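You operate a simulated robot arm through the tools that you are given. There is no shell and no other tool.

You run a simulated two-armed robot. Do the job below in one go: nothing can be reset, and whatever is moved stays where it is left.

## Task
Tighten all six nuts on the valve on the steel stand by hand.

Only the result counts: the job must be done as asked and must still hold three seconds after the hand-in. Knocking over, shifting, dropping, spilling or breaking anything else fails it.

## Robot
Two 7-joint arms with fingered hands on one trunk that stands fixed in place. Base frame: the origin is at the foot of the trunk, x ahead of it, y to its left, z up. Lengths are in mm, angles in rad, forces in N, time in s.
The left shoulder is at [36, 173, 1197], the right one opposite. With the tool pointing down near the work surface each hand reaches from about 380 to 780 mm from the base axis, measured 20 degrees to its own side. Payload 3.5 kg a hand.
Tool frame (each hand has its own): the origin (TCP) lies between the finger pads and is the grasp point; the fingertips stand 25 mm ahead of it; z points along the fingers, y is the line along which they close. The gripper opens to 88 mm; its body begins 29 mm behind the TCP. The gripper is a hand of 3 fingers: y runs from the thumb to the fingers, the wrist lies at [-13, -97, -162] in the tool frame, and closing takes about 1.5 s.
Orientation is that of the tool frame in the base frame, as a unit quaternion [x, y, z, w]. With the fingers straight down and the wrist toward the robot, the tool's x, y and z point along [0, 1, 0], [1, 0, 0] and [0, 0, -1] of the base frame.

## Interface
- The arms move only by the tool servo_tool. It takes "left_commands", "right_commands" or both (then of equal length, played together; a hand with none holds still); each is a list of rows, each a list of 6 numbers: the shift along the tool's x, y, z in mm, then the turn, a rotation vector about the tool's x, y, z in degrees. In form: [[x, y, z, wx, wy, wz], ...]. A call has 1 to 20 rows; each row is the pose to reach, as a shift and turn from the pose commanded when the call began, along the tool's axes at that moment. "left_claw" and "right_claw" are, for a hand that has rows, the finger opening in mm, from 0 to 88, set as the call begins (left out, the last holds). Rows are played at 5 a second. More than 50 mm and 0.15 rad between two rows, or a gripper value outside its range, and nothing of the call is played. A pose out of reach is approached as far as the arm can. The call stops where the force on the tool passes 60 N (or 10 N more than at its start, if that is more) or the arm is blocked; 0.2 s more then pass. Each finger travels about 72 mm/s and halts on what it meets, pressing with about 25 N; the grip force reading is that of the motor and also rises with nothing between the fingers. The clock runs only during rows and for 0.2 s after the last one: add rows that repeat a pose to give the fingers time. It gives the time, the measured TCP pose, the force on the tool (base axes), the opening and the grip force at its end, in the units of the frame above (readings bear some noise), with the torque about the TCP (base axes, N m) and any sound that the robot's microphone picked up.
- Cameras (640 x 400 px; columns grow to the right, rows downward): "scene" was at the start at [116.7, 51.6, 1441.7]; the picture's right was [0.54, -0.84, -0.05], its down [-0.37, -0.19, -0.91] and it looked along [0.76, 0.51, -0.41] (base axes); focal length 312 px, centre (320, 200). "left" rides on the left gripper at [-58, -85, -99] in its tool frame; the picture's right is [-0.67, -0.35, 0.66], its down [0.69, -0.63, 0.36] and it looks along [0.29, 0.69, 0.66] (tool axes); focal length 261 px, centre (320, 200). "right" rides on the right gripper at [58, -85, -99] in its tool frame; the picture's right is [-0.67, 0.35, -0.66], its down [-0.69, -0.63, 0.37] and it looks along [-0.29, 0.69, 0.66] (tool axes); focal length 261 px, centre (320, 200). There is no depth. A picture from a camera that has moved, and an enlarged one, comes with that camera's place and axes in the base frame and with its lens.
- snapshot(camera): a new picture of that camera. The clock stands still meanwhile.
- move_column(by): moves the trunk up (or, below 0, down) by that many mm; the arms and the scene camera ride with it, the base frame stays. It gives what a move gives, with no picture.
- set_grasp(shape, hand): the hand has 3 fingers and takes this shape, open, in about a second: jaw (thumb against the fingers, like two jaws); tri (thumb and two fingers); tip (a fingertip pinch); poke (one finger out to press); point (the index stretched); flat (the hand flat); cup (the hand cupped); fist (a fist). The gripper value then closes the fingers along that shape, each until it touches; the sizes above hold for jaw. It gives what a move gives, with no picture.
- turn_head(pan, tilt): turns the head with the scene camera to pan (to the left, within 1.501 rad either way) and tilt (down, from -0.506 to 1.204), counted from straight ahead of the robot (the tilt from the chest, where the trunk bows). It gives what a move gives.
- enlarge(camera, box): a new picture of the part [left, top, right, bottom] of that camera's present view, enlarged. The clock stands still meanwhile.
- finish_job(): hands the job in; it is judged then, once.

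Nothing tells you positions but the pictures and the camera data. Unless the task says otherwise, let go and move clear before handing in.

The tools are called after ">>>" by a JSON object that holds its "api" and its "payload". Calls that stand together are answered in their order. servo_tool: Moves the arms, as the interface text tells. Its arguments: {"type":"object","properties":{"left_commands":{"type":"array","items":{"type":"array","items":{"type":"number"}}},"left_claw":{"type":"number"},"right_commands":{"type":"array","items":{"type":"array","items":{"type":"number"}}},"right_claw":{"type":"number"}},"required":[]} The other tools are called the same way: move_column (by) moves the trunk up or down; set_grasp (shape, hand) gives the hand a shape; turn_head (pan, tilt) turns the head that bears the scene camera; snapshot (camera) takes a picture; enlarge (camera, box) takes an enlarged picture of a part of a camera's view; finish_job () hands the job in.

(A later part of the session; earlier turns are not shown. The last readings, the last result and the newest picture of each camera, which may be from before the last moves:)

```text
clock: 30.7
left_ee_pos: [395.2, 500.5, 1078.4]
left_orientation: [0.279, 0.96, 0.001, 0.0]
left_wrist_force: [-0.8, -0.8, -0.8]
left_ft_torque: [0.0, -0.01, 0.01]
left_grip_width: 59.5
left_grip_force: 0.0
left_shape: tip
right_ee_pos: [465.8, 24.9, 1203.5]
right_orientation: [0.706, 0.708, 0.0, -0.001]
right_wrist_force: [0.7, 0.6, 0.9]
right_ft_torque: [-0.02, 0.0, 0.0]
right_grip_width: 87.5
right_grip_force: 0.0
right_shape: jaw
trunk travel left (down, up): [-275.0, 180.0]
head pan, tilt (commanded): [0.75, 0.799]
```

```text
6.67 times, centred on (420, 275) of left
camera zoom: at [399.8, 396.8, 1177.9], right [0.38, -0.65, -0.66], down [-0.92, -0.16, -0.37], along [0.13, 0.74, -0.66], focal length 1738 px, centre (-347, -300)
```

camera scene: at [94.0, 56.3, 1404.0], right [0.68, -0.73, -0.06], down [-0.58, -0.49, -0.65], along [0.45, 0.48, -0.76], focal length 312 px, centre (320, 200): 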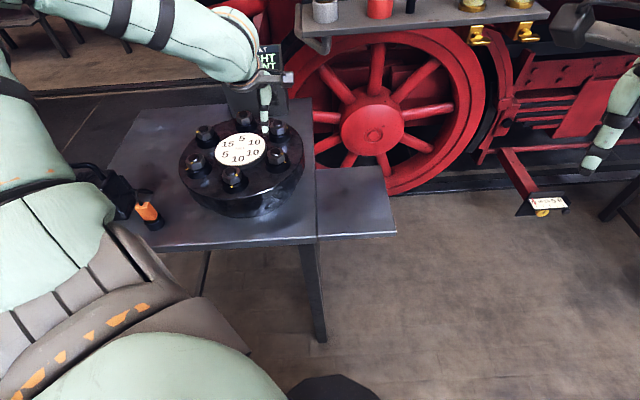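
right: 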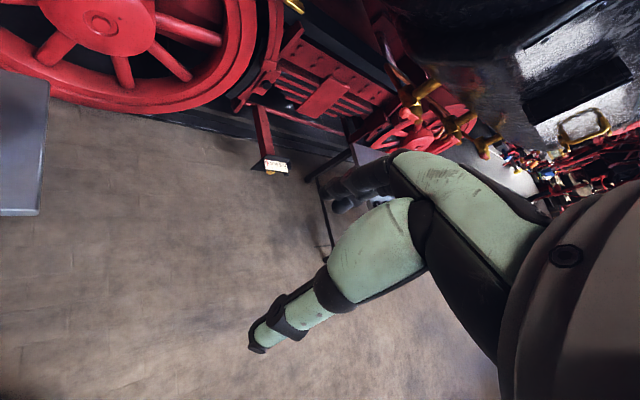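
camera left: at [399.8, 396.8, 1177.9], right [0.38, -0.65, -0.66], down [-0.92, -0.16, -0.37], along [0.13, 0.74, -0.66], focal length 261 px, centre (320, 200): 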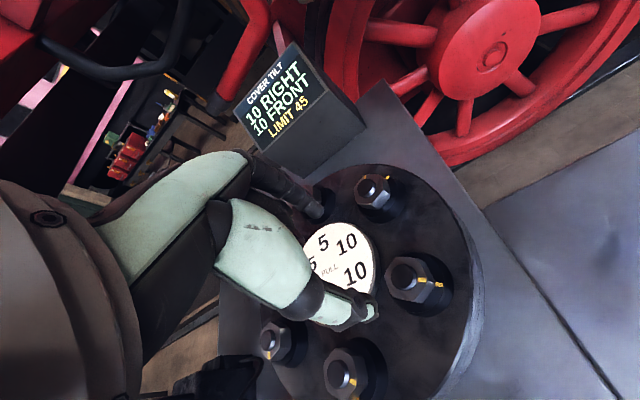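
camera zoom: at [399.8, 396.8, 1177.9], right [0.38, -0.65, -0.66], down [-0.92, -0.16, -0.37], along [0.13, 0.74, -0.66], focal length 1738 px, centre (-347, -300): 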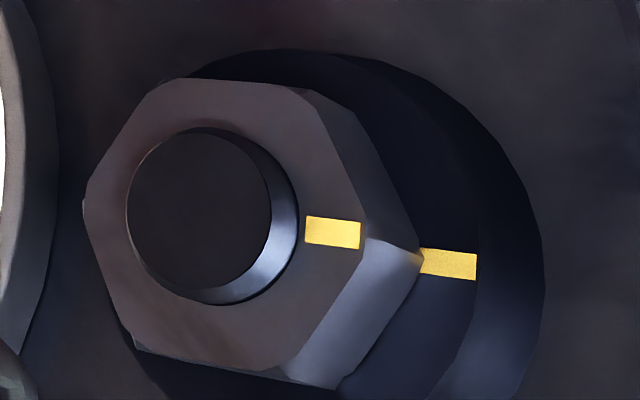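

Nut A is aligned to within a couple of degrees. Next I go to the opposite nut D (pull 15) at about (339, 701) to balance the cover, hovering first with heading ~84°.

>>> {"api": "servo_tool", "payload": {"left_commands": [[25.7, 23, 0, 0, 0, -4.4], [51.4, 46, 0, 0, 0, -8.8], [77.1, 69, 0, 0, 0, -13.2], [102.8, 92, 0, 0, 0, -17.6], [128.5, 115, 10, 0, 0, -22], [154.3, 138.1, 38, 0, 0, -26.4], [154.3, 138.1, 38, 0, 0, -26.4]], "left_claw": 60}}

>>> {"api": "snapshot", "payload": {"camera": "left"}}

>>> {"api": "snapshot", "payload": {"camera": "scene"}}

```text
clock: 32.3
left_ee_pos: [340.5, 697.7, 1039.1]
left_orientation: [0.052, 0.999, 0.001, 0.002]
left_wrist_force: [-0.3, 0.4, 0.0]
left_ft_torque: [0.0, 0.0, 0.01]
left_grip_width: 59.5
left_grip_force: 0.1
left_shape: tip
right_ee_pos: [465.1, 25.0, 1203.8]
right_orientation: [0.707, 0.707, 0.0, -0.001]
right_wrist_force: [0.4, 0.1, 0.4]
right_ft_torque: [-0.02, 0.02, -0.01]
right_grip_width: 87.4
right_grip_force: 0.0
right_shape: jaw
trunk travel left (down, up): [-275.0, 180.0]
head pan, tilt (commanded): [0.75, 0.799]
```

```text
taken
camera left: at [389.9, 607.8, 1138.9], right [0.63, -0.42, -0.66], down [-0.75, -0.55, -0.37], along [-0.21, 0.72, -0.66], focal length 261 px, centre (320, 200)
```

left: 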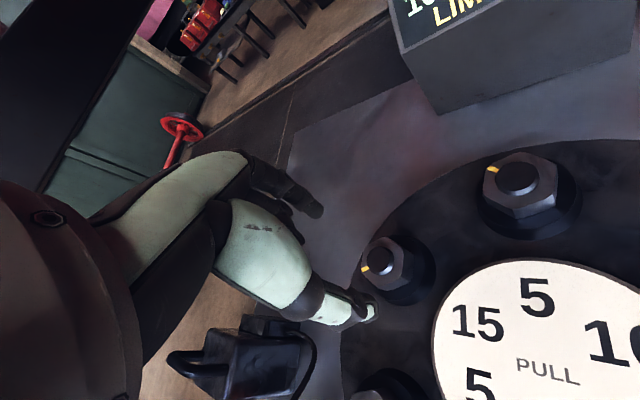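

```text
taken
camera scene: at [93.9, 55.5, 1404.0], right [0.68, -0.73, -0.06], down [-0.58, -0.49, -0.65], along [0.45, 0.48, -0.76], focal length 312 px, centre (320, 200)
```

scene: 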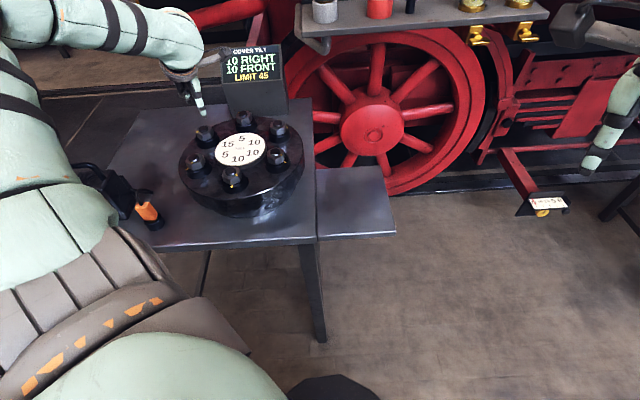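

>>> {"api": "enlarge", "payload": {"camera": "left", "box": [340, 220, 450, 320]}}

```text
4.00 times, centred on (395, 270) of left
camera zoom: at [389.9, 607.8, 1138.9], right [0.63, -0.42, -0.66], down [-0.75, -0.55, -0.37], along [-0.21, 0.72, -0.66], focal length 1043 px, centre (20, -80)
```

zoom: 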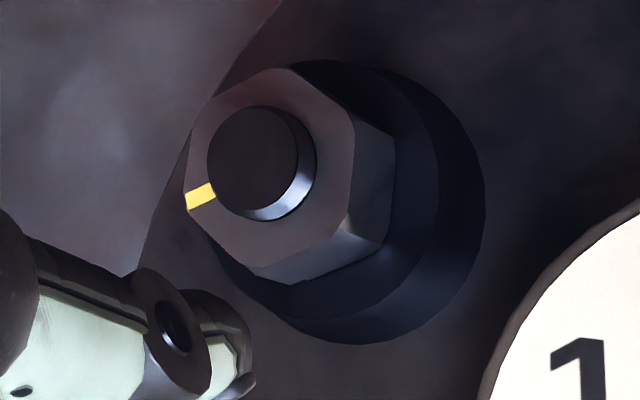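

>>> {"api": "enlarge", "payload": {"camera": "scene", "box": [183, 113, 233, 145]}}

>>> {"api": "servo_tool", "payload": {"left_commands": [[0, 0, 0, 0, 0, 0], [0, 0, 0, 0, 0, 0]]}}

```text
12.50 times, centred on (208, 129) of scene
camera zoom: at [93.9, 55.5, 1404.0], right [0.68, -0.73, -0.06], down [-0.58, -0.49, -0.65], along [0.45, 0.48, -0.76], focal length 3903 px, centre (1720, 1088)
```

zoom: 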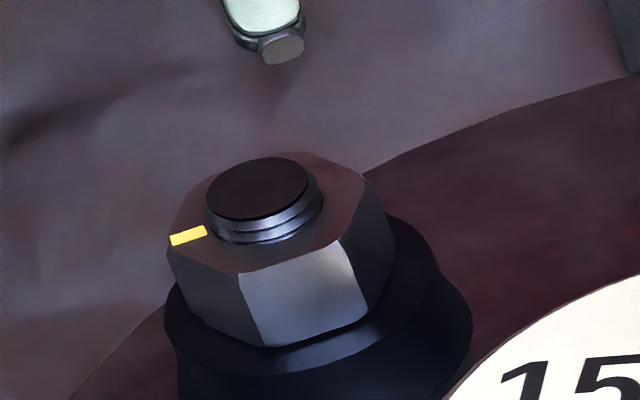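

```text
clock: 32.9
left_ee_pos: [339.5, 699.9, 1039.4]
left_orientation: [0.053, 0.999, 0.001, 0.001]
left_wrist_force: [0.0, -0.1, -0.1]
left_ft_torque: [0.02, 0.0, 0.02]
left_grip_width: 59.7
left_grip_force: 0.1
left_shape: tip
right_ee_pos: [465.7, 25.4, 1201.9]
right_orientation: [0.706, 0.708, -0.001, 0.0]
right_wrist_force: [-0.1, 0.2, -0.5]
right_ft_torque: [0.0, 0.0, 0.01]
right_grip_width: 87.7
right_grip_force: 0.0
right_shape: jaw
trunk travel left (down, up): [-275.0, 180.0]
head pan, tilt (commanded): [0.75, 0.799]
```

>>> {"api": "enlarge", "payload": {"camera": "left", "box": [340, 220, 450, 320]}}

```text
4.00 times, centred on (395, 270) of left
camera zoom: at [390.0, 607.8, 1138.8], right [0.63, -0.42, -0.66], down [-0.75, -0.55, -0.37], along [-0.21, 0.72, -0.66], focal length 1043 px, centre (20, -80)
```

zoom: 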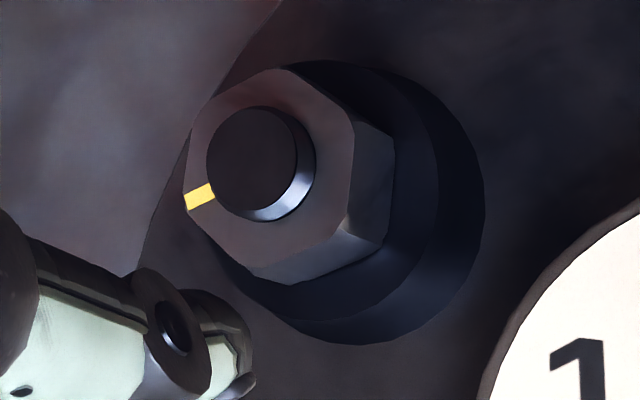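

Nut D is about 6 mm further along the tool's y than the hand centre. I'll correct, turn to heading ~66° and lower to just above the nut to re-check.

>>> {"api": "servo_tool", "payload": {"left_commands": [[0.8, 5.4, 10, 0, 0, 6], [0.8, 5.4, 30, 0, 0, 12], [0.8, 5.4, 54, 0, 0, 18], [0.8, 5.4, 54, 0, 0, 18]]}}

>>> {"api": "enlarge", "payload": {"camera": "left", "box": [270, 180, 410, 320]}}

>>> {"api": "enlarge", "payload": {"camera": "scene", "box": [170, 90, 250, 150]}}

```text
clock: 33.9
left_ee_pos: [338.6, 705.2, 986.4]
left_orientation: [0.208, 0.978, 0.001, 0.0]
left_wrist_force: [0.8, 0.3, 0.5]
left_ft_torque: [0.0, 0.0, -0.04]
left_grip_width: 59.7
left_grip_force: 0.0
left_shape: tip
right_ee_pos: [465.2, 26.4, 1202.4]
right_orientation: [0.706, 0.708, 0.0, -0.001]
right_wrist_force: [-0.5, 0.1, -0.1]
right_ft_torque: [0.05, 0.02, 0.01]
right_grip_width: 87.7
right_grip_force: 0.0
right_shape: jaw
trunk travel left (down, up): [-275.0, 180.0]
head pan, tilt (commanded): [0.75, 0.799]
```

```text
2.86 times, centred on (340, 250) of left
camera zoom: at [358.9, 602.1, 1085.6], right [0.47, -0.59, -0.66], down [-0.88, -0.3, -0.37], along [0.02, 0.75, -0.66], focal length 745 px, centre (263, 57)
```

zoom: 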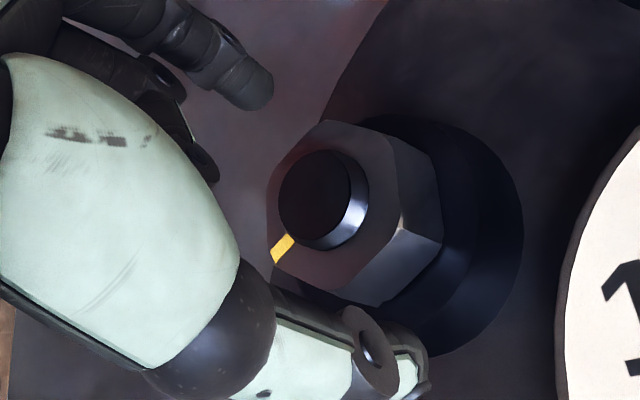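

```text
6.67 times, centred on (210, 120) of scene
camera zoom: at [94.0, 56.0, 1404.0], right [0.68, -0.73, -0.06], down [-0.58, -0.49, -0.65], along [0.45, 0.48, -0.76], focal length 2082 px, centre (1053, 733)
```

zoom: 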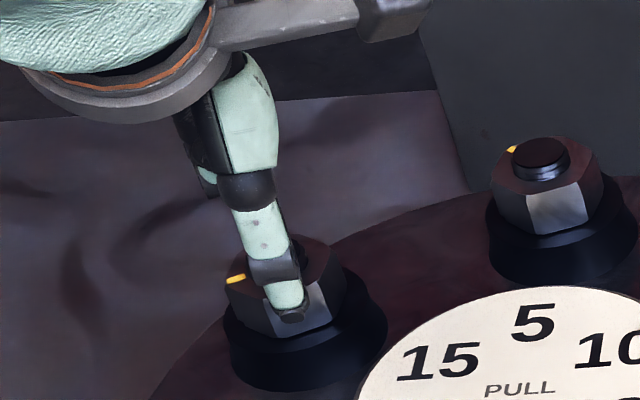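

>>> {"api": "servo_tool", "payload": {"left_commands": [[0, 1.2, 10, 0, 0, 0], [0, 1.2, 19, 0, 0, 0], [0, 1.2, 19, 0, 0, 0]]}}

>>> {"api": "servo_tool", "payload": {"left_commands": [[0, 0, 0, 0, 0, 0], [0, 0, 0, 0, 0, 0], [0, 0, 0, 0, 0, 0], [0, 0, 0, 0, 0, 0], [0, 0, 0, 0, 0, 0]], "left_claw": 0}}

>>> {"api": "enlarge", "payload": {"camera": "left", "box": [270, 180, 410, 320]}}

>>> {"api": "enlarge", "payload": {"camera": "scene", "box": [170, 90, 250, 150]}}

```text
clock: 34.7
left_ee_pos: [339.1, 707.0, 967.0]
left_orientation: [0.208, 0.978, 0.0, 0.001]
left_wrist_force: [0.6, 0.0, -0.5]
left_ft_torque: [-0.01, 0.01, 0.03]
left_grip_width: 59.6
left_grip_force: 0.1
left_shape: tip
right_ee_pos: [465.3, 25.7, 1202.8]
right_orientation: [0.706, 0.708, 0.0, -0.001]
right_wrist_force: [0.0, 0.0, 1.0]
right_ft_torque: [-0.01, -0.01, 0.01]
right_grip_width: 87.5
right_grip_force: 0.1
right_shape: jaw
trunk travel left (down, up): [-275.0, 180.0]
head pan, tilt (commanded): [0.75, 0.799]
```

```text
clock: 35.9
left_ee_pos: [337.9, 708.6, 966.5]
left_orientation: [0.208, 0.978, 0.001, 0.0]
left_wrist_force: [-0.1, -0.4, -2.4]
left_ft_torque: [0.01, -0.01, 0.03]
left_grip_width: 30.1
left_grip_force: 25.1
left_shape: tip
right_ee_pos: [465.5, 26.6, 1202.0]
right_orientation: [0.706, 0.708, -0.001, -0.001]
right_wrist_force: [0.1, -1.0, 0.7]
right_ft_torque: [0.03, 0.0, 0.0]
right_grip_width: 87.3
right_grip_force: 0.1
right_shape: jaw
trunk travel left (down, up): [-275.0, 180.0]
head pan, tilt (commanded): [0.75, 0.799]
```

```text
2.86 times, centred on (340, 250) of left
camera zoom: at [358.7, 605.3, 1066.5], right [0.47, -0.59, -0.66], down [-0.88, -0.3, -0.37], along [0.02, 0.75, -0.66], focal length 745 px, centre (263, 57)
```

zoom: 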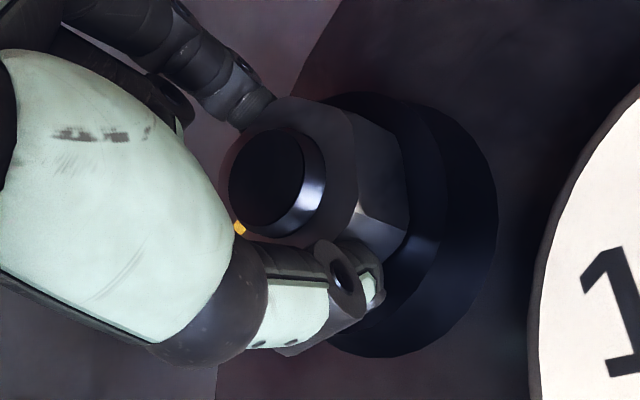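

```text
6.67 times, centred on (210, 120) of scene
camera zoom: at [94.0, 56.4, 1404.0], right [0.68, -0.73, -0.06], down [-0.58, -0.49, -0.65], along [0.45, 0.48, -0.76], focal length 2082 px, centre (1053, 733)
```

zoom: 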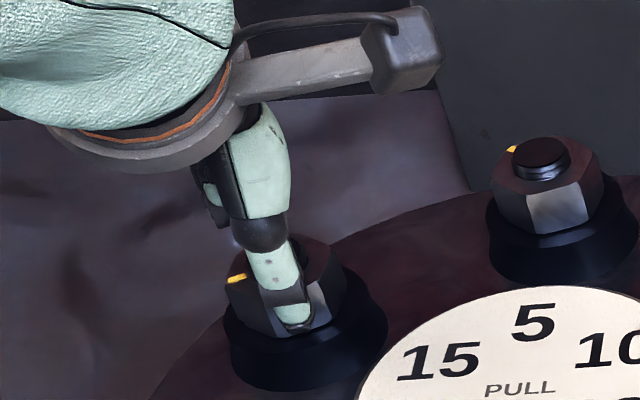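

Good pinch on nut D. Turning clockwise 40° first, then read the display.

>>> {"api": "servo_tool", "payload": {"left_commands": [[0, 0, 0, 0, 0, 5], [0, 0, 0, 0, 0, 10], [0, 0, 0, 0, 0, 15], [0, 0, 0, 0, 0, 20], [0, 0, 0, 0, 0, 25], [0, 0, 0, 0, 0, 30], [0, 0, 0, 0, 0, 35], [0, 0, 0, 0, 0, 40], [0, 0, 0, 0, 0, 40]]}}

>>> {"api": "enlarge", "payload": {"camera": "left", "box": [270, 180, 410, 320]}}

>>> {"api": "enlarge", "payload": {"camera": "scene", "box": [180, 30, 300, 150]}}

```text
clock: 37.9
left_ee_pos: [339.6, 707.9, 966.3]
left_orientation: [0.529, 0.848, 0.001, 0.0]
left_wrist_force: [-3.2, 3.7, 1.5]
left_ft_torque: [0.1, 0.07, 0.12]
left_grip_width: 29.9
left_grip_force: 24.9
left_shape: tip
right_ee_pos: [464.6, 25.6, 1202.5]
right_orientation: [0.706, 0.708, 0.001, 0.0]
right_wrist_force: [0.4, 0.6, -1.3]
right_ft_torque: [0.01, -0.01, 0.0]
right_grip_width: 87.7
right_grip_force: 0.0
right_shape: jaw
trunk travel left (down, up): [-275.0, 180.0]
head pan, tilt (commanded): [0.75, 0.799]
```

```text
2.86 times, centred on (340, 250) of left
camera zoom: at [288.3, 618.3, 1065.9], right [-0.02, -0.75, -0.66], down [-0.87, 0.34, -0.37], along [0.5, 0.56, -0.66], focal length 745 px, centre (263, 57)
```

zoom: 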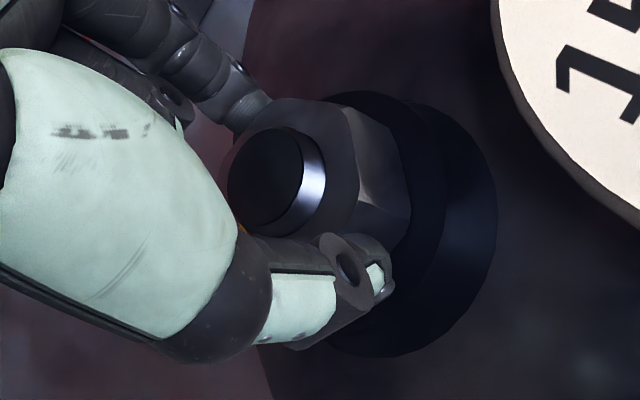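

```text
3.33 times, centred on (240, 90) of scene
camera zoom: at [93.3, 56.9, 1404.0], right [0.68, -0.73, -0.06], down [-0.58, -0.49, -0.65], along [0.45, 0.48, -0.76], focal length 1041 px, centre (587, 567)
```

zoom: 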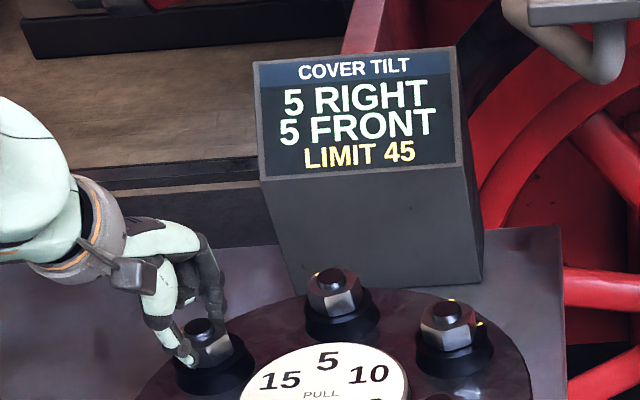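

The display went down to 5 RIGHT / 5 FRONT as expected. Continuing on nut D.

>>> {"api": "servo_tool", "payload": {"left_commands": [[0, 0, 0, 0, 0, 4], [0, 0, 0, 0, 0, 8], [0, 0, 0, 0, 0, 12], [0, 0, 0, 0, 0, 12]]}}

>>> {"api": "enlarge", "payload": {"camera": "left", "box": [270, 180, 410, 320]}}

>>> {"api": "enlarge", "payload": {"camera": "scene", "box": [180, 30, 300, 150]}}

```text
clock: 38.9
left_ee_pos: [338.4, 715.8, 969.3]
left_orientation: [0.582, 0.813, 0.004, -0.003]
left_wrist_force: [1.6, -11.6, -18.3]
left_ft_torque: [-0.19, 0.0, 0.01]
left_grip_width: 28.5
left_grip_force: 25.0
left_shape: tip
left hand out of reach, approached as far as the arm can: row 2, 3, 4
right_ee_pos: [467.2, 26.7, 1201.0]
right_orientation: [0.707, 0.707, -0.001, -0.001]
right_wrist_force: [-0.2, -0.2, 0.0]
right_ft_torque: [0.02, 0.0, -0.01]
right_grip_width: 87.8
right_grip_force: 0.1
right_shape: jaw
trunk travel left (down, up): [-275.0, 180.0]
head pan, tilt (commanded): [0.75, 0.799]
```

```text
2.86 times, centred on (340, 250) of left
camera zoom: at [277.2, 629.9, 1067.9], right [-0.11, -0.74, -0.66], down [-0.82, 0.45, -0.36], along [0.56, 0.5, -0.66], focal length 745 px, centre (263, 57)
```

zoom: 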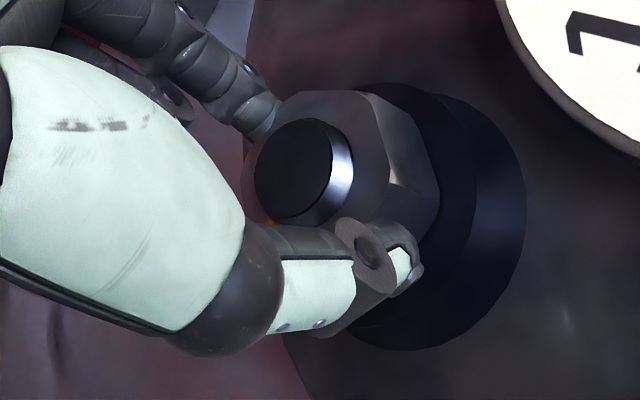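

```text
3.33 times, centred on (240, 90) of scene
camera zoom: at [96.1, 56.5, 1403.6], right [0.68, -0.73, -0.06], down [-0.58, -0.49, -0.65], along [0.44, 0.47, -0.76], focal length 1041 px, centre (587, 567)
```

zoom: 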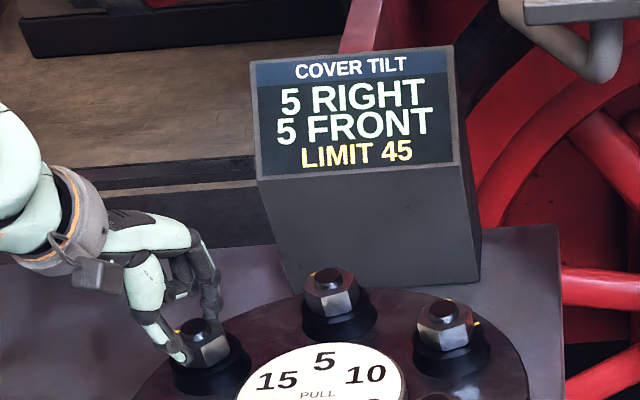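

The arm reached its limit at this heading on D. I'll release, lift and regrip at a higher heading (~87°).

>>> {"api": "servo_tool", "payload": {"left_commands": [[0, 0, 0, 0, 0, -6], [0, 0, 0, 0, 0, -6], [0, 0, -10, 0, 0, -6], [0, 0, -40, 0, 0, -6], [0, 0, -75, 0, 0, -6], [0, 0, -75, 0, 0, -6]], "left_claw": 60}}

>>> {"api": "enlarge", "payload": {"camera": "scene", "box": [180, 30, 300, 150]}}

>>> {"api": "enlarge", "payload": {"camera": "scene", "box": [183, 113, 233, 145]}}

```text
clock: 40.3
left_ee_pos: [337.2, 714.7, 1046.1]
left_orientation: [0.537, 0.844, 0.006, -0.001]
left_wrist_force: [-0.3, 0.4, -0.2]
left_ft_torque: [0.0, -0.01, 0.0]
left_grip_width: 59.8
left_grip_force: 0.1
left_shape: tip
right_ee_pos: [465.4, 26.4, 1202.7]
right_orientation: [0.707, 0.708, 0.0, 0.0]
right_wrist_force: [0.1, 0.0, 0.8]
right_ft_torque: [0.0, -0.02, -0.03]
right_grip_width: 87.6
right_grip_force: 0.1
right_shape: jaw
trunk travel left (down, up): [-275.0, 180.0]
head pan, tilt (commanded): [0.75, 0.799]
```

```text
3.33 times, centred on (240, 90) of scene
camera zoom: at [94.5, 56.6, 1403.9], right [0.68, -0.73, -0.06], down [-0.58, -0.49, -0.65], along [0.45, 0.48, -0.76], focal length 1041 px, centre (587, 567)
```

zoom: 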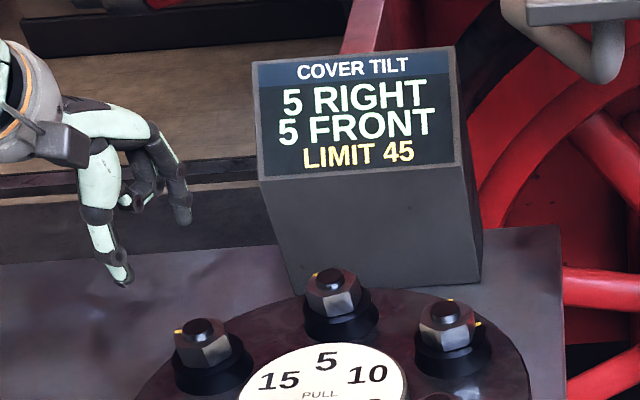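

```text
12.50 times, centred on (208, 129) of scene
camera zoom: at [94.5, 56.6, 1403.9], right [0.68, -0.73, -0.06], down [-0.58, -0.49, -0.65], along [0.45, 0.48, -0.76], focal length 3903 px, centre (1720, 1088)
```

zoom: 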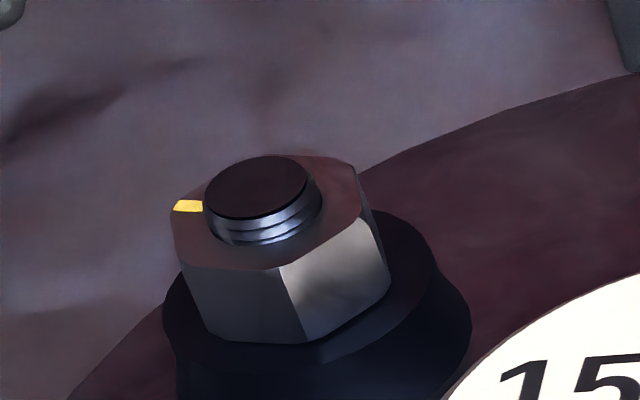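

Nut D still needs about 20°. I'll level the tool, turn to heading ~92° above D and re-measure.

>>> {"api": "servo_tool", "payload": {"left_commands": [[0, 0, 0, 0.52, -0.46, 0], [0, 0, 0, 0.52, -0.46, 0]]}}

>>> {"api": "servo_tool", "payload": {"left_commands": [[-1.4, -0.2, 0, 0, 0, -8.4], [-2.8, -0.4, 0, 0, 0, -16.8], [-4.2, -0.6, 0, 0, 0, -25.2], [-5.6, -0.8, 0, 0, 0, -33.6], [-7, -1, 0, 0, 0, -42], [-8.4, -1.2, 0, 0, 0, -50.4], [-9.7, -1.4, 0, 0, 0, -58.8], [-11.1, -1.6, 0, 0, 0, -67], [-11.1, -1.6, 0, 0, 0, -67], [-11.1, -1.6, 0, 0, 0, -67]]}}

>>> {"api": "enlarge", "payload": {"camera": "left", "box": [340, 220, 450, 320]}}

```text
clock: 40.9
left_ee_pos: [338.3, 714.9, 1046.1]
left_orientation: [0.536, 0.844, 0.0, 0.0]
left_wrist_force: [0.2, 0.4, 0.9]
left_ft_torque: [0.0, -0.04, 0.0]
left_grip_width: 59.7
left_grip_force: 0.0
left_shape: tip
right_ee_pos: [466.4, 25.1, 1202.3]
right_orientation: [0.706, 0.708, -0.001, 0.0]
right_wrist_force: [-0.1, -0.4, -0.9]
right_ft_torque: [0.01, -0.03, -0.02]
right_grip_width: 87.7
right_grip_force: 0.0
right_shape: jaw
trunk travel left (down, up): [-275.0, 180.0]
head pan, tilt (commanded): [0.75, 0.799]
```

```text
clock: 43.1
left_ee_pos: [338.2, 703.8, 1047.5]
left_orientation: [-0.018, 1.0, 0.001, 0.0]
left_wrist_force: [0.6, 0.1, 0.0]
left_ft_torque: [-0.01, 0.03, -0.03]
left_grip_width: 59.5
left_grip_force: 0.1
left_shape: tip
right_ee_pos: [465.4, 26.0, 1202.4]
right_orientation: [0.707, 0.708, 0.0, -0.001]
right_wrist_force: [0.6, 0.2, -0.4]
right_ft_torque: [0.01, 0.04, 0.02]
right_grip_width: 87.7
right_grip_force: 0.0
right_shape: jaw
trunk travel left (down, up): [-275.0, 180.0]
head pan, tilt (commanded): [0.75, 0.799]
```

```text
4.00 times, centred on (395, 270) of left
camera zoom: at [401.8, 619.6, 1145.7], right [0.68, -0.32, -0.66], down [-0.66, -0.65, -0.37], along [-0.31, 0.68, -0.66], focal length 1043 px, centre (20, -80)
```

zoom: 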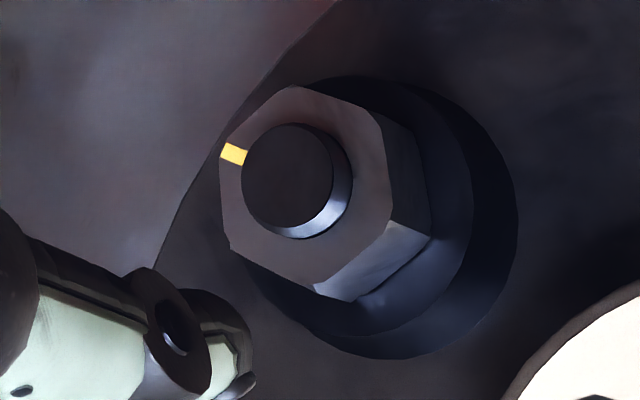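

>>> {"api": "servo_tool", "payload": {"left_commands": [[-0.8, 2.5, 30, 0, 0, 0], [-0.8, 2.5, 60, 0, 0, 0], [-0.8, 2.5, 80, 0, 0, 0], [-0.8, 2.5, 80, 0, 0, 0]]}}

>>> {"api": "enlarge", "payload": {"camera": "left", "box": [270, 180, 410, 320]}}

```text
clock: 44.1
left_ee_pos: [339.7, 705.6, 967.0]
left_orientation: [-0.018, 1.0, 0.0, -0.001]
left_wrist_force: [-0.2, -0.4, 0.4]
left_ft_torque: [0.0, 0.02, 0.0]
left_grip_width: 59.4
left_grip_force: 0.0
left_shape: tip
right_ee_pos: [465.9, 26.1, 1202.5]
right_orientation: [0.706, 0.708, -0.001, -0.001]
right_wrist_force: [0.6, 0.9, 0.2]
right_ft_torque: [-0.01, -0.03, 0.01]
right_grip_width: 87.8
right_grip_force: 0.0
right_shape: jaw
trunk travel left (down, up): [-275.0, 180.0]
head pan, tilt (commanded): [0.75, 0.799]
```

```text
2.86 times, centred on (340, 250) of left
camera zoom: at [401.3, 621.9, 1066.1], right [0.68, -0.32, -0.66], down [-0.66, -0.65, -0.37], along [-0.31, 0.68, -0.66], focal length 745 px, centre (263, 57)
```

zoom: 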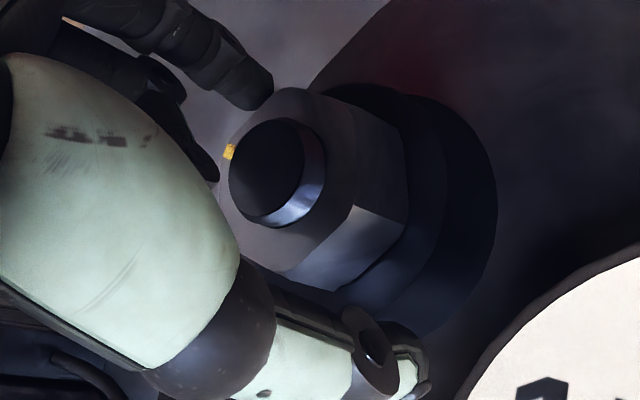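

>>> {"api": "servo_tool", "payload": {"left_commands": [[0, 0, 0, 0, 0, 0], [0, 0, 0, 0, 0, 0], [0, 0, 0, 0, 0, 0], [0, 0, 0, 0, 0, 0], [0, 0, 0, 0, 0, 4], [0, 0, 0, 0, 0, 8], [0, 0, 0, 0, 0, 12], [0, 0, 0, 0, 0, 16], [0, 0, 0, 0, 0, 20], [0, 0, 0, 0, 0, 20]], "left_claw": 0}}

>>> {"api": "enlarge", "payload": {"camera": "left", "box": [270, 180, 410, 320]}}

>>> {"api": "enlarge", "payload": {"camera": "scene", "box": [180, 30, 300, 150]}}

```text
clock: 46.3
left_ee_pos: [336.9, 706.5, 966.6]
left_orientation: [0.157, 0.988, 0.0, 0.001]
left_wrist_force: [-9.6, 0.2, -1.7]
left_ft_torque: [-0.03, 0.22, 0.27]
left_grip_width: 29.4
left_grip_force: 24.5
left_shape: tip
right_ee_pos: [463.6, 27.7, 1202.5]
right_orientation: [0.707, 0.707, 0.0, 0.0]
right_wrist_force: [0.0, 0.1, 0.8]
right_ft_torque: [-0.02, 0.03, -0.02]
right_grip_width: 87.8
right_grip_force: 0.0
right_shape: jaw
trunk travel left (down, up): [-275.0, 180.0]
head pan, tilt (commanded): [0.75, 0.799]
```

```text
2.86 times, centred on (340, 250) of left
camera zoom: at [367.3, 607.2, 1066.1], right [0.53, -0.54, -0.66], down [-0.85, -0.39, -0.37], along [-0.06, 0.75, -0.66], focal length 745 px, centre (263, 57)
```

zoom: 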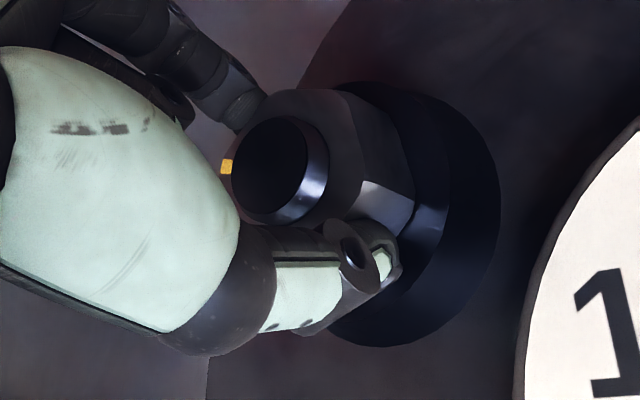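

```text
3.33 times, centred on (240, 90) of scene
camera zoom: at [91.7, 56.6, 1404.1], right [0.68, -0.73, -0.06], down [-0.58, -0.49, -0.65], along [0.45, 0.48, -0.76], focal length 1041 px, centre (587, 567)
```

zoom: 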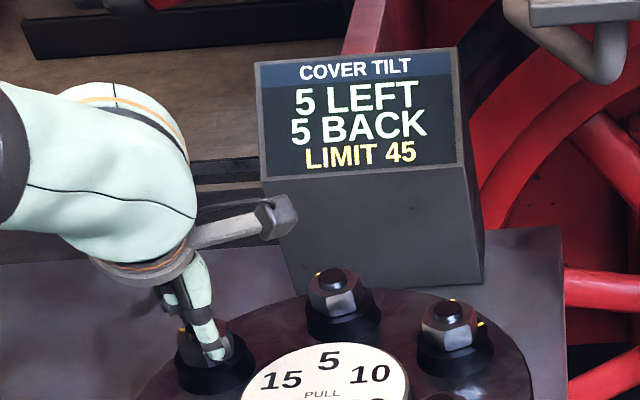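

Display now 5 LEFT / 5 BACK, as predicted for D nearly tight. Continuing to alignment.

>>> {"api": "servo_tool", "payload": {"left_commands": [[0, 0, 0, 0, 0, 4], [0, 0, 0, 0, 0, 8], [0, 0, 0, 0, 0, 8]]}}

>>> {"api": "enlarge", "payload": {"camera": "left", "box": [270, 180, 410, 320]}}

>>> {"api": "enlarge", "payload": {"camera": "scene", "box": [180, 30, 300, 150]}}

>>> {"api": "enlarge", "payload": {"camera": "scene", "box": [183, 113, 233, 145]}}

```text
clock: 47.1
left_ee_pos: [336.1, 707.3, 966.7]
left_orientation: [0.225, 0.974, -0.001, -0.001]
left_wrist_force: [-12.8, 3.7, 1.2]
left_ft_torque: [0.06, 0.23, 0.38]
left_grip_width: 29.3
left_grip_force: 25.2
left_shape: tip
right_ee_pos: [462.6, 26.0, 1203.2]
right_orientation: [0.707, 0.707, 0.001, 0.001]
right_wrist_force: [0.3, -0.5, 0.6]
right_ft_torque: [0.02, 0.03, 0.02]
right_grip_width: 87.3
right_grip_force: 0.1
right_shape: jaw
trunk travel left (down, up): [-275.0, 180.0]
head pan, tilt (commanded): [0.75, 0.799]
```

```text
2.86 times, centred on (340, 250) of left
camera zoom: at [352.7, 604.4, 1065.7], right [0.45, -0.61, -0.66], down [-0.89, -0.27, -0.37], along [0.05, 0.75, -0.66], focal length 745 px, centre (263, 57)
```

zoom: 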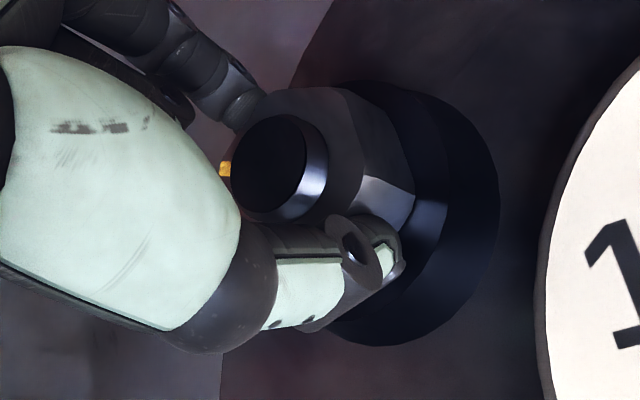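

```text
3.33 times, centred on (240, 90) of scene
camera zoom: at [91.0, 57.0, 1404.2], right [0.68, -0.73, -0.06], down [-0.58, -0.49, -0.65], along [0.45, 0.48, -0.76], focal length 1041 px, centre (587, 567)
```

zoom: 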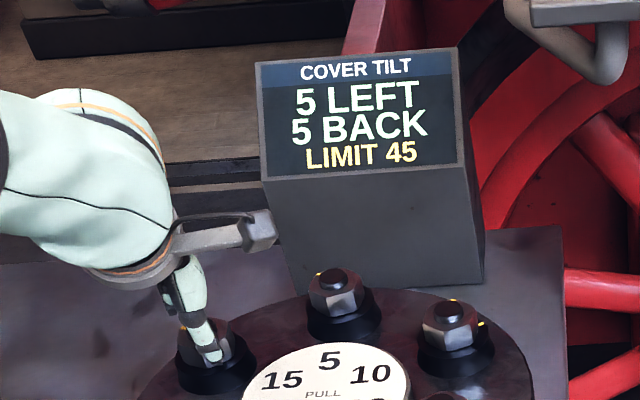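

```text
12.50 times, centred on (208, 129) of scene
camera zoom: at [91.0, 57.0, 1404.2], right [0.68, -0.73, -0.06], down [-0.58, -0.49, -0.65], along [0.45, 0.48, -0.76], focal length 3903 px, centre (1720, 1088)
```

zoom: 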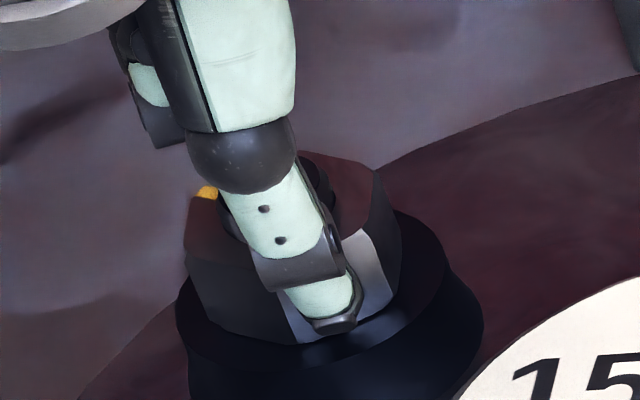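

>>> {"api": "servo_tool", "payload": {"left_commands": [[0, 0, 0, 0, 0, 3], [0, 0, 0, 0, 0, 6], [0, 0, 0, 0, 0, 6]]}}

>>> {"api": "enlarge", "payload": {"camera": "left", "box": [270, 180, 410, 320]}}

>>> {"api": "enlarge", "payload": {"camera": "scene", "box": [180, 30, 300, 150]}}

```text
clock: 47.9
left_ee_pos: [337.1, 708.1, 967.3]
left_orientation: [0.275, 0.961, 0.0, 0.001]
left_wrist_force: [-15.9, 7.0, 2.2]
left_ft_torque: [0.13, 0.31, 0.45]
left_grip_width: 29.5
left_grip_force: 25.0
left_shape: tip
right_ee_pos: [462.8, 26.3, 1203.0]
right_orientation: [0.707, 0.707, 0.001, 0.001]
right_wrist_force: [-0.8, 0.0, -0.5]
right_ft_torque: [0.01, 0.0, -0.01]
right_grip_width: 87.6
right_grip_force: 0.0
right_shape: jaw
trunk travel left (down, up): [-275.0, 180.0]
head pan, tilt (commanded): [0.75, 0.799]
```

```text
2.86 times, centred on (340, 250) of left
camera zoom: at [341.9, 603.7, 1065.6], right [0.38, -0.65, -0.65], down [-0.91, -0.17, -0.37], along [0.13, 0.74, -0.66], focal length 745 px, centre (263, 57)
```

zoom: 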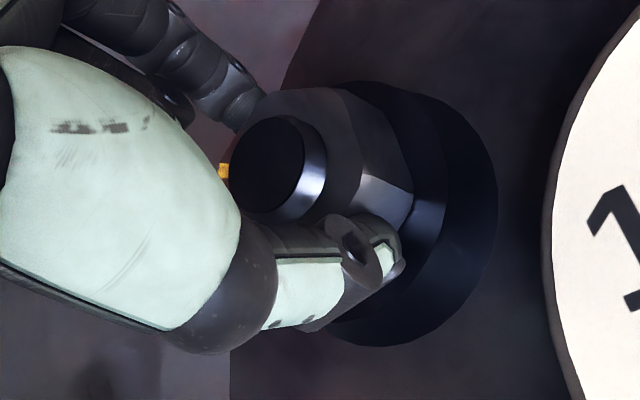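

```text
3.33 times, centred on (240, 90) of scene
camera zoom: at [90.5, 57.5, 1404.2], right [0.68, -0.73, -0.06], down [-0.58, -0.49, -0.65], along [0.45, 0.47, -0.76], focal length 1041 px, centre (587, 567)
```

zoom: 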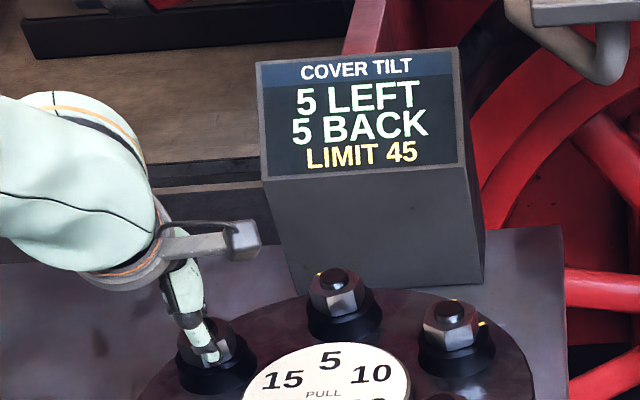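

>>> {"api": "servo_tool", "payload": {"left_commands": [[0, 0, 0, 0, 0, 2], [0, 0, 0, 0, 0, 4], [0, 0, 0, 0, 0, 4]]}}

>>> {"api": "servo_tool", "payload": {"left_commands": [[0, 0, 0, 0, 0, 0], [0, 0, 0, 0, 0, 0], [0, 0, 0, 0, 0, 0], [0, 0, -30, 0, 0, 0], [0, 0, -70, 0, 0, 0], [0, 0, -110, 0, 0, 0], [0, 0, -110, 0, 0, 0]], "left_claw": 60}}

>>> {"api": "snapshot", "payload": {"camera": "left"}}

>>> {"api": "enlarge", "payload": {"camera": "scene", "box": [183, 113, 233, 145]}}

>>> {"api": "enlarge", "payload": {"camera": "scene", "box": [180, 30, 300, 150]}}

```text
clock: 48.7
left_ee_pos: [336.7, 708.2, 965.8]
left_orientation: [0.308, 0.951, 0.0, 0.0]
left_wrist_force: [-17.5, 9.3, -0.4]
left_ft_torque: [0.17, 0.37, 0.58]
left_grip_width: 29.0
left_grip_force: 24.7
left_shape: tip
right_ee_pos: [461.2, 27.1, 1204.7]
right_orientation: [0.707, 0.708, 0.0, 0.001]
right_wrist_force: [0.0, 0.0, 1.1]
right_ft_torque: [-0.01, -0.01, 0.02]
right_grip_width: 87.6
right_grip_force: 0.0
right_shape: jaw
trunk travel left (down, up): [-275.0, 180.0]
head pan, tilt (commanded): [0.75, 0.799]
```

```text
clock: 50.3
left_ee_pos: [339.1, 706.6, 1075.1]
left_orientation: [0.31, 0.951, -0.001, 0.0]
left_wrist_force: [-0.5, -0.1, -0.2]
left_ft_torque: [0.02, 0.01, -0.02]
left_grip_width: 59.8
left_grip_force: 0.1
left_shape: tip
right_ee_pos: [466.4, 25.6, 1202.0]
right_orientation: [0.707, 0.707, -0.001, 0.0]
right_wrist_force: [-1.2, 0.6, -0.6]
right_ft_torque: [-0.04, 0.0, 0.0]
right_grip_width: 87.8
right_grip_force: 0.1
right_shape: jaw
trunk travel left (down, up): [-275.0, 180.0]
head pan, tilt (commanded): [0.75, 0.799]
```

```text
taken
camera left: at [337.7, 602.1, 1174.8], right [0.34, -0.68, -0.66], down [-0.92, -0.11, -0.37], along [0.18, 0.73, -0.66], focal length 261 px, centre (320, 200)
```

left: 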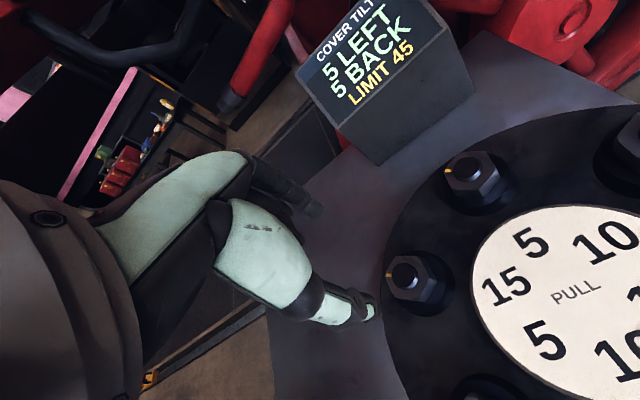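

```text
12.50 times, centred on (208, 129) of scene
camera zoom: at [94.4, 56.6, 1403.9], right [0.68, -0.73, -0.06], down [-0.58, -0.49, -0.65], along [0.45, 0.48, -0.76], focal length 3903 px, centre (1720, 1088)
```

zoom: 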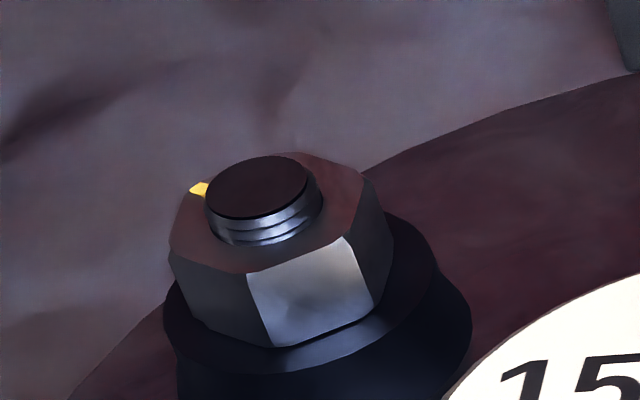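

```text
3.33 times, centred on (240, 90) of scene
camera zoom: at [94.4, 56.6, 1403.9], right [0.68, -0.73, -0.06], down [-0.58, -0.49, -0.65], along [0.45, 0.48, -0.76], focal length 1041 px, centre (587, 567)
```

zoom: 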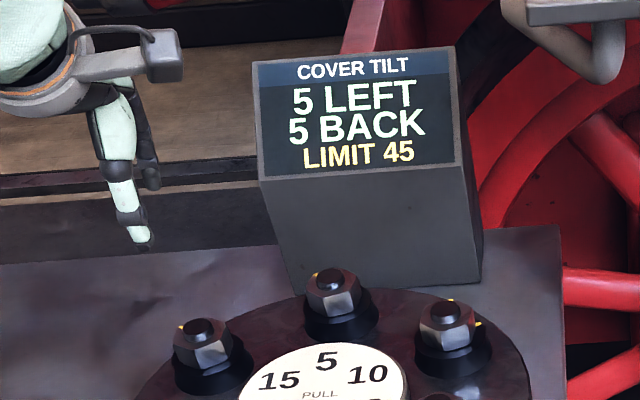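

Display is 5 LEFT / 5 BACK with A and D tightened. To judge the marks well, I'll raise the hand and tilt it so its camera looks straight down on the whole cover.

>>> {"api": "servo_tool", "payload": {"left_commands": [[0, 0, -40, 0, 0, 0], [-10, -15, -75, 5.5, -2.3, 0], [-22, -32, -105, 11, -4.6, 0], [-34, -50, -130, 16.6, -7, 0], [-46, -68, -150, 22, -9.3, 0], [-58, -86, -170, 27.6, -11.6, 0], [-70, -104, -188, 33.2, -14, 0], [-82.7, -120, -204, 38.7, -16.3, 0], [-82.7, -120, -204, 38.7, -16.3, 0]]}}

>>> {"api": "snapshot", "payload": {"camera": "left"}}

```text
clock: 52.3
left_ee_pos: [331.2, 574.8, 1267.7]
left_orientation: [0.277, 0.892, -0.354, 0.039]
left_wrist_force: [0.8, 0.4, 0.0]
left_ft_torque: [0.02, 0.01, 0.02]
left_grip_width: 59.7
left_grip_force: 0.1
left_shape: tip
left hand out of reach, approached as far as the arm can: row 8, 9
right_ee_pos: [465.1, 24.3, 1202.9]
right_orientation: [0.707, 0.708, 0.001, -0.001]
right_wrist_force: [0.4, 0.4, 0.0]
right_ft_torque: [0.01, 0.0, 0.04]
right_grip_width: 87.5
right_grip_force: 0.0
right_shape: jaw
trunk travel left (down, up): [-275.0, 180.0]
head pan, tilt (commanded): [0.75, 0.799]
```

```text
taken
camera left: at [349.1, 560.3, 1408.9], right [0.3, -0.95, -0.1], down [-0.95, -0.29, -0.07], along [0.04, 0.12, -0.99], focal length 261 px, centre (320, 200)
```

left: 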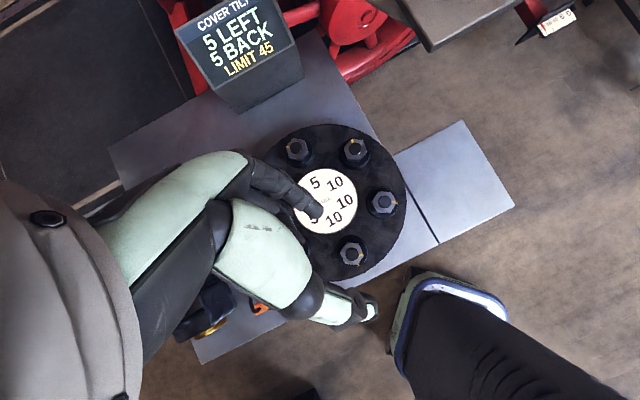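

>>> {"api": "enlarge", "payload": {"camera": "left", "box": [360, 186, 406, 220]}}

>>> {"api": "enlarge", "payload": {"camera": "left", "box": [332, 234, 378, 268]}}

>>> {"api": "enlarge", "payload": {"camera": "left", "box": [333, 134, 379, 168]}}

>>> {"api": "enlarge", "payload": {"camera": "left", "box": [275, 134, 321, 168]}}

```text
11.76 times, centred on (383, 203) of left
camera zoom: at [349.1, 560.3, 1408.9], right [0.3, -0.95, -0.1], down [-0.95, -0.29, -0.07], along [0.04, 0.12, -0.99], focal length 3066 px, centre (-421, 165)
```

zoom: 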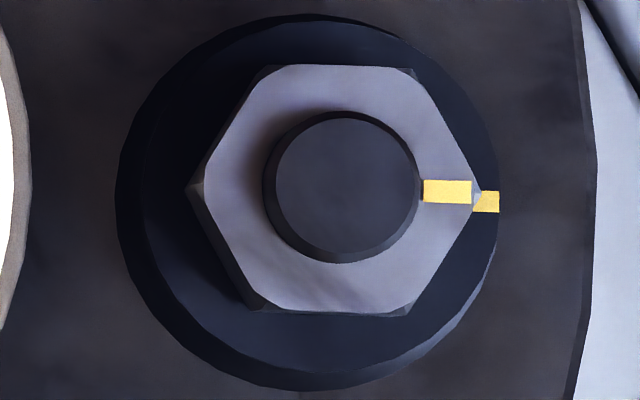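

```text
11.76 times, centred on (355, 251) of left
camera zoom: at [349.1, 560.3, 1408.9], right [0.3, -0.95, -0.1], down [-0.95, -0.29, -0.07], along [0.04, 0.12, -0.99], focal length 3066 px, centre (-92, -400)
```

zoom: 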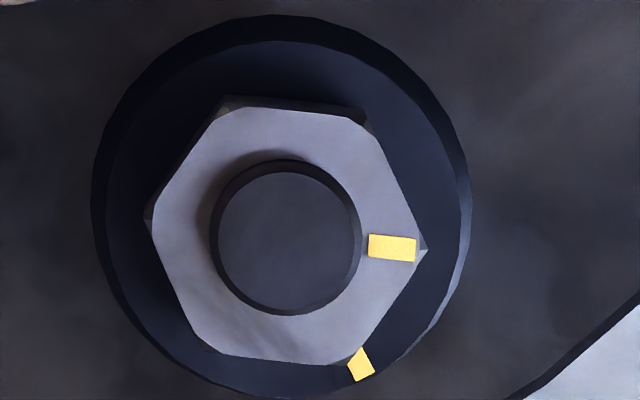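

```text
11.76 times, centred on (356, 151) of left
camera zoom: at [349.1, 560.3, 1408.9], right [0.3, -0.95, -0.1], down [-0.95, -0.29, -0.07], along [0.04, 0.12, -0.99], focal length 3066 px, centre (-104, 776)
```

zoom: 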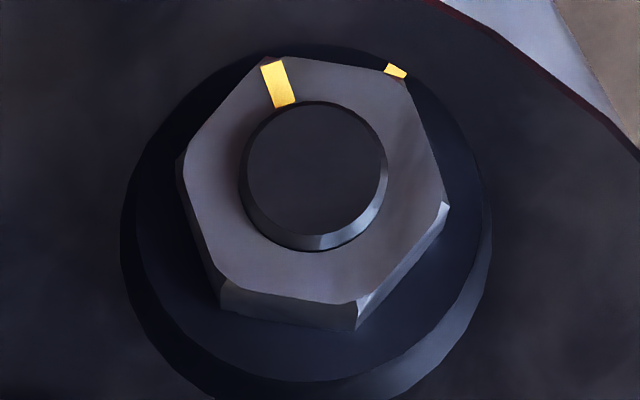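

```text
11.76 times, centred on (298, 151) of left
camera zoom: at [349.1, 560.3, 1408.9], right [0.3, -0.95, -0.1], down [-0.95, -0.29, -0.07], along [0.04, 0.12, -0.99], focal length 3066 px, centre (579, 776)
```

zoom: 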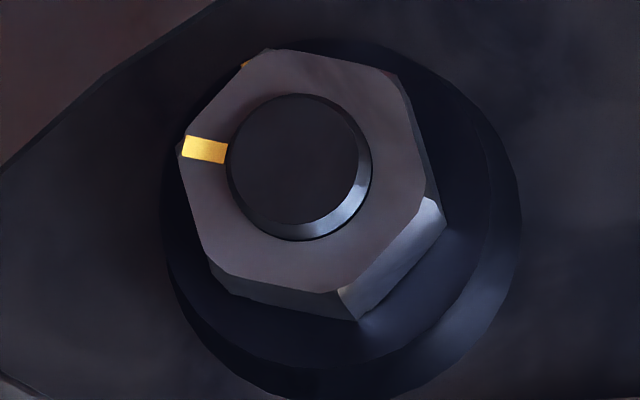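

From overhead I can read the marks well: A is aligned within about 1°; F needs ~54°, B ~50°, C ~43°. I'll shift the hand back toward the robot to see D and E too.

>>> {"api": "servo_tool", "payload": {"left_commands": [[26, -27, 12.6, 0, 0, 0], [53, -54, 25, 0, 0, 0], [79, -81, 38, 0, 0, 0], [106, -108, 50, 0, 0, 0], [120, -122, 57, 0, 0, 0], [120, -122, 57, 0, 0, 0]]}}

>>> {"api": "snapshot", "payload": {"camera": "left"}}

```text
clock: 53.7
left_ee_pos: [221.2, 537.3, 1218.2]
left_orientation: [0.289, 0.888, -0.356, 0.029]
left_wrist_force: [0.3, 0.4, 0.5]
left_ft_torque: [0.0, 0.02, 0.01]
left_grip_width: 59.9
left_grip_force: 0.1
left_shape: tip
left hand out of reach, approached as far as the arm can: row 1, 2, 3, 4, 5, 6
right_ee_pos: [467.2, 25.9, 1200.3]
right_orientation: [0.707, 0.707, -0.002, -0.001]
right_wrist_force: [0.5, 0.2, -0.6]
right_ft_torque: [0.0, 0.01, -0.02]
right_grip_width: 87.8
right_grip_force: 0.1
right_shape: jaw
trunk travel left (down, up): [-275.0, 180.0]
head pan, tilt (commanded): [0.75, 0.799]
```

```text
taken
camera left: at [239.7, 523.5, 1360.4], right [0.27, -0.96, -0.1], down [-0.96, -0.27, -0.06], along [0.03, 0.11, -0.99], focal length 261 px, centre (320, 200)
```

left: 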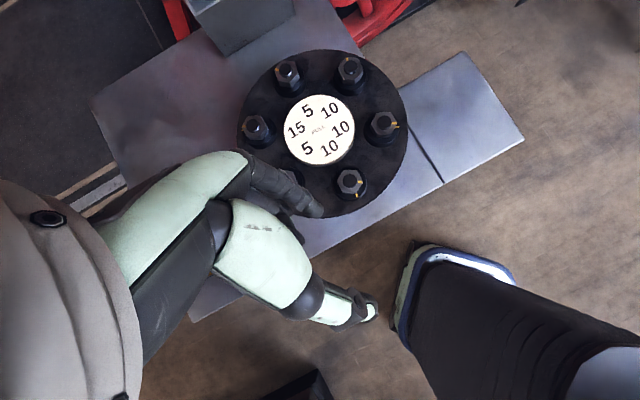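

>>> {"api": "enlarge", "payload": {"camera": "left", "box": [233, 110, 279, 144]}}

>>> {"api": "enlarge", "payload": {"camera": "left", "box": [264, 56, 310, 90]}}

>>> {"api": "enlarge", "payload": {"camera": "left", "box": [264, 160, 310, 194]}}

```text
11.76 times, centred on (256, 127) of left
camera zoom: at [239.7, 523.5, 1360.4], right [0.27, -0.96, -0.1], down [-0.96, -0.27, -0.06], along [0.03, 0.11, -0.99], focal length 3066 px, centre (1073, 1059)
```

zoom: 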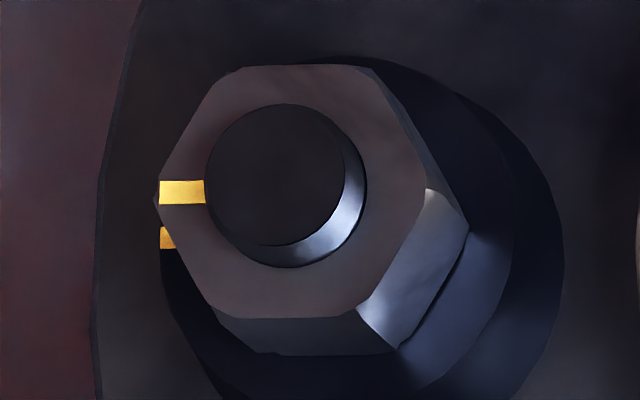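

```text
11.76 times, centred on (287, 73) of left
camera zoom: at [239.7, 523.5, 1360.4], right [0.27, -0.96, -0.1], down [-0.96, -0.27, -0.06], along [0.03, 0.11, -0.99], focal length 3066 px, centre (708, 1694)
```

zoom: 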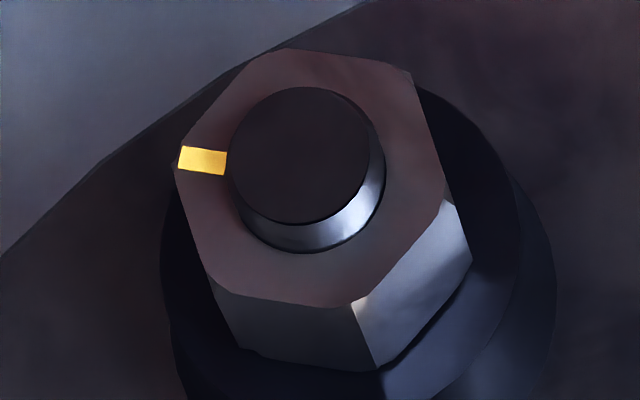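

```text
11.76 times, centred on (287, 177) of left
camera zoom: at [239.7, 523.5, 1360.4], right [0.27, -0.96, -0.1], down [-0.96, -0.27, -0.06], along [0.03, 0.11, -0.99], focal length 3066 px, centre (708, 471)
```

zoom: 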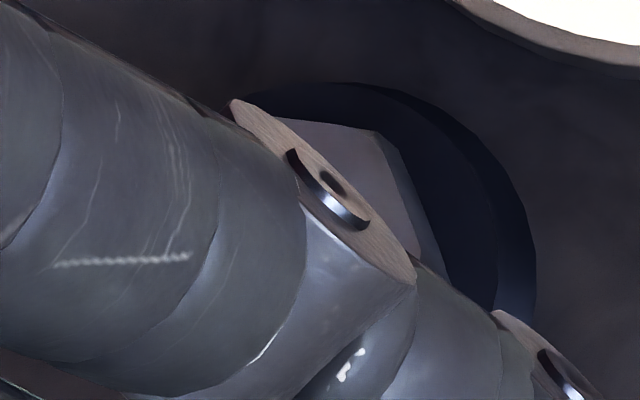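

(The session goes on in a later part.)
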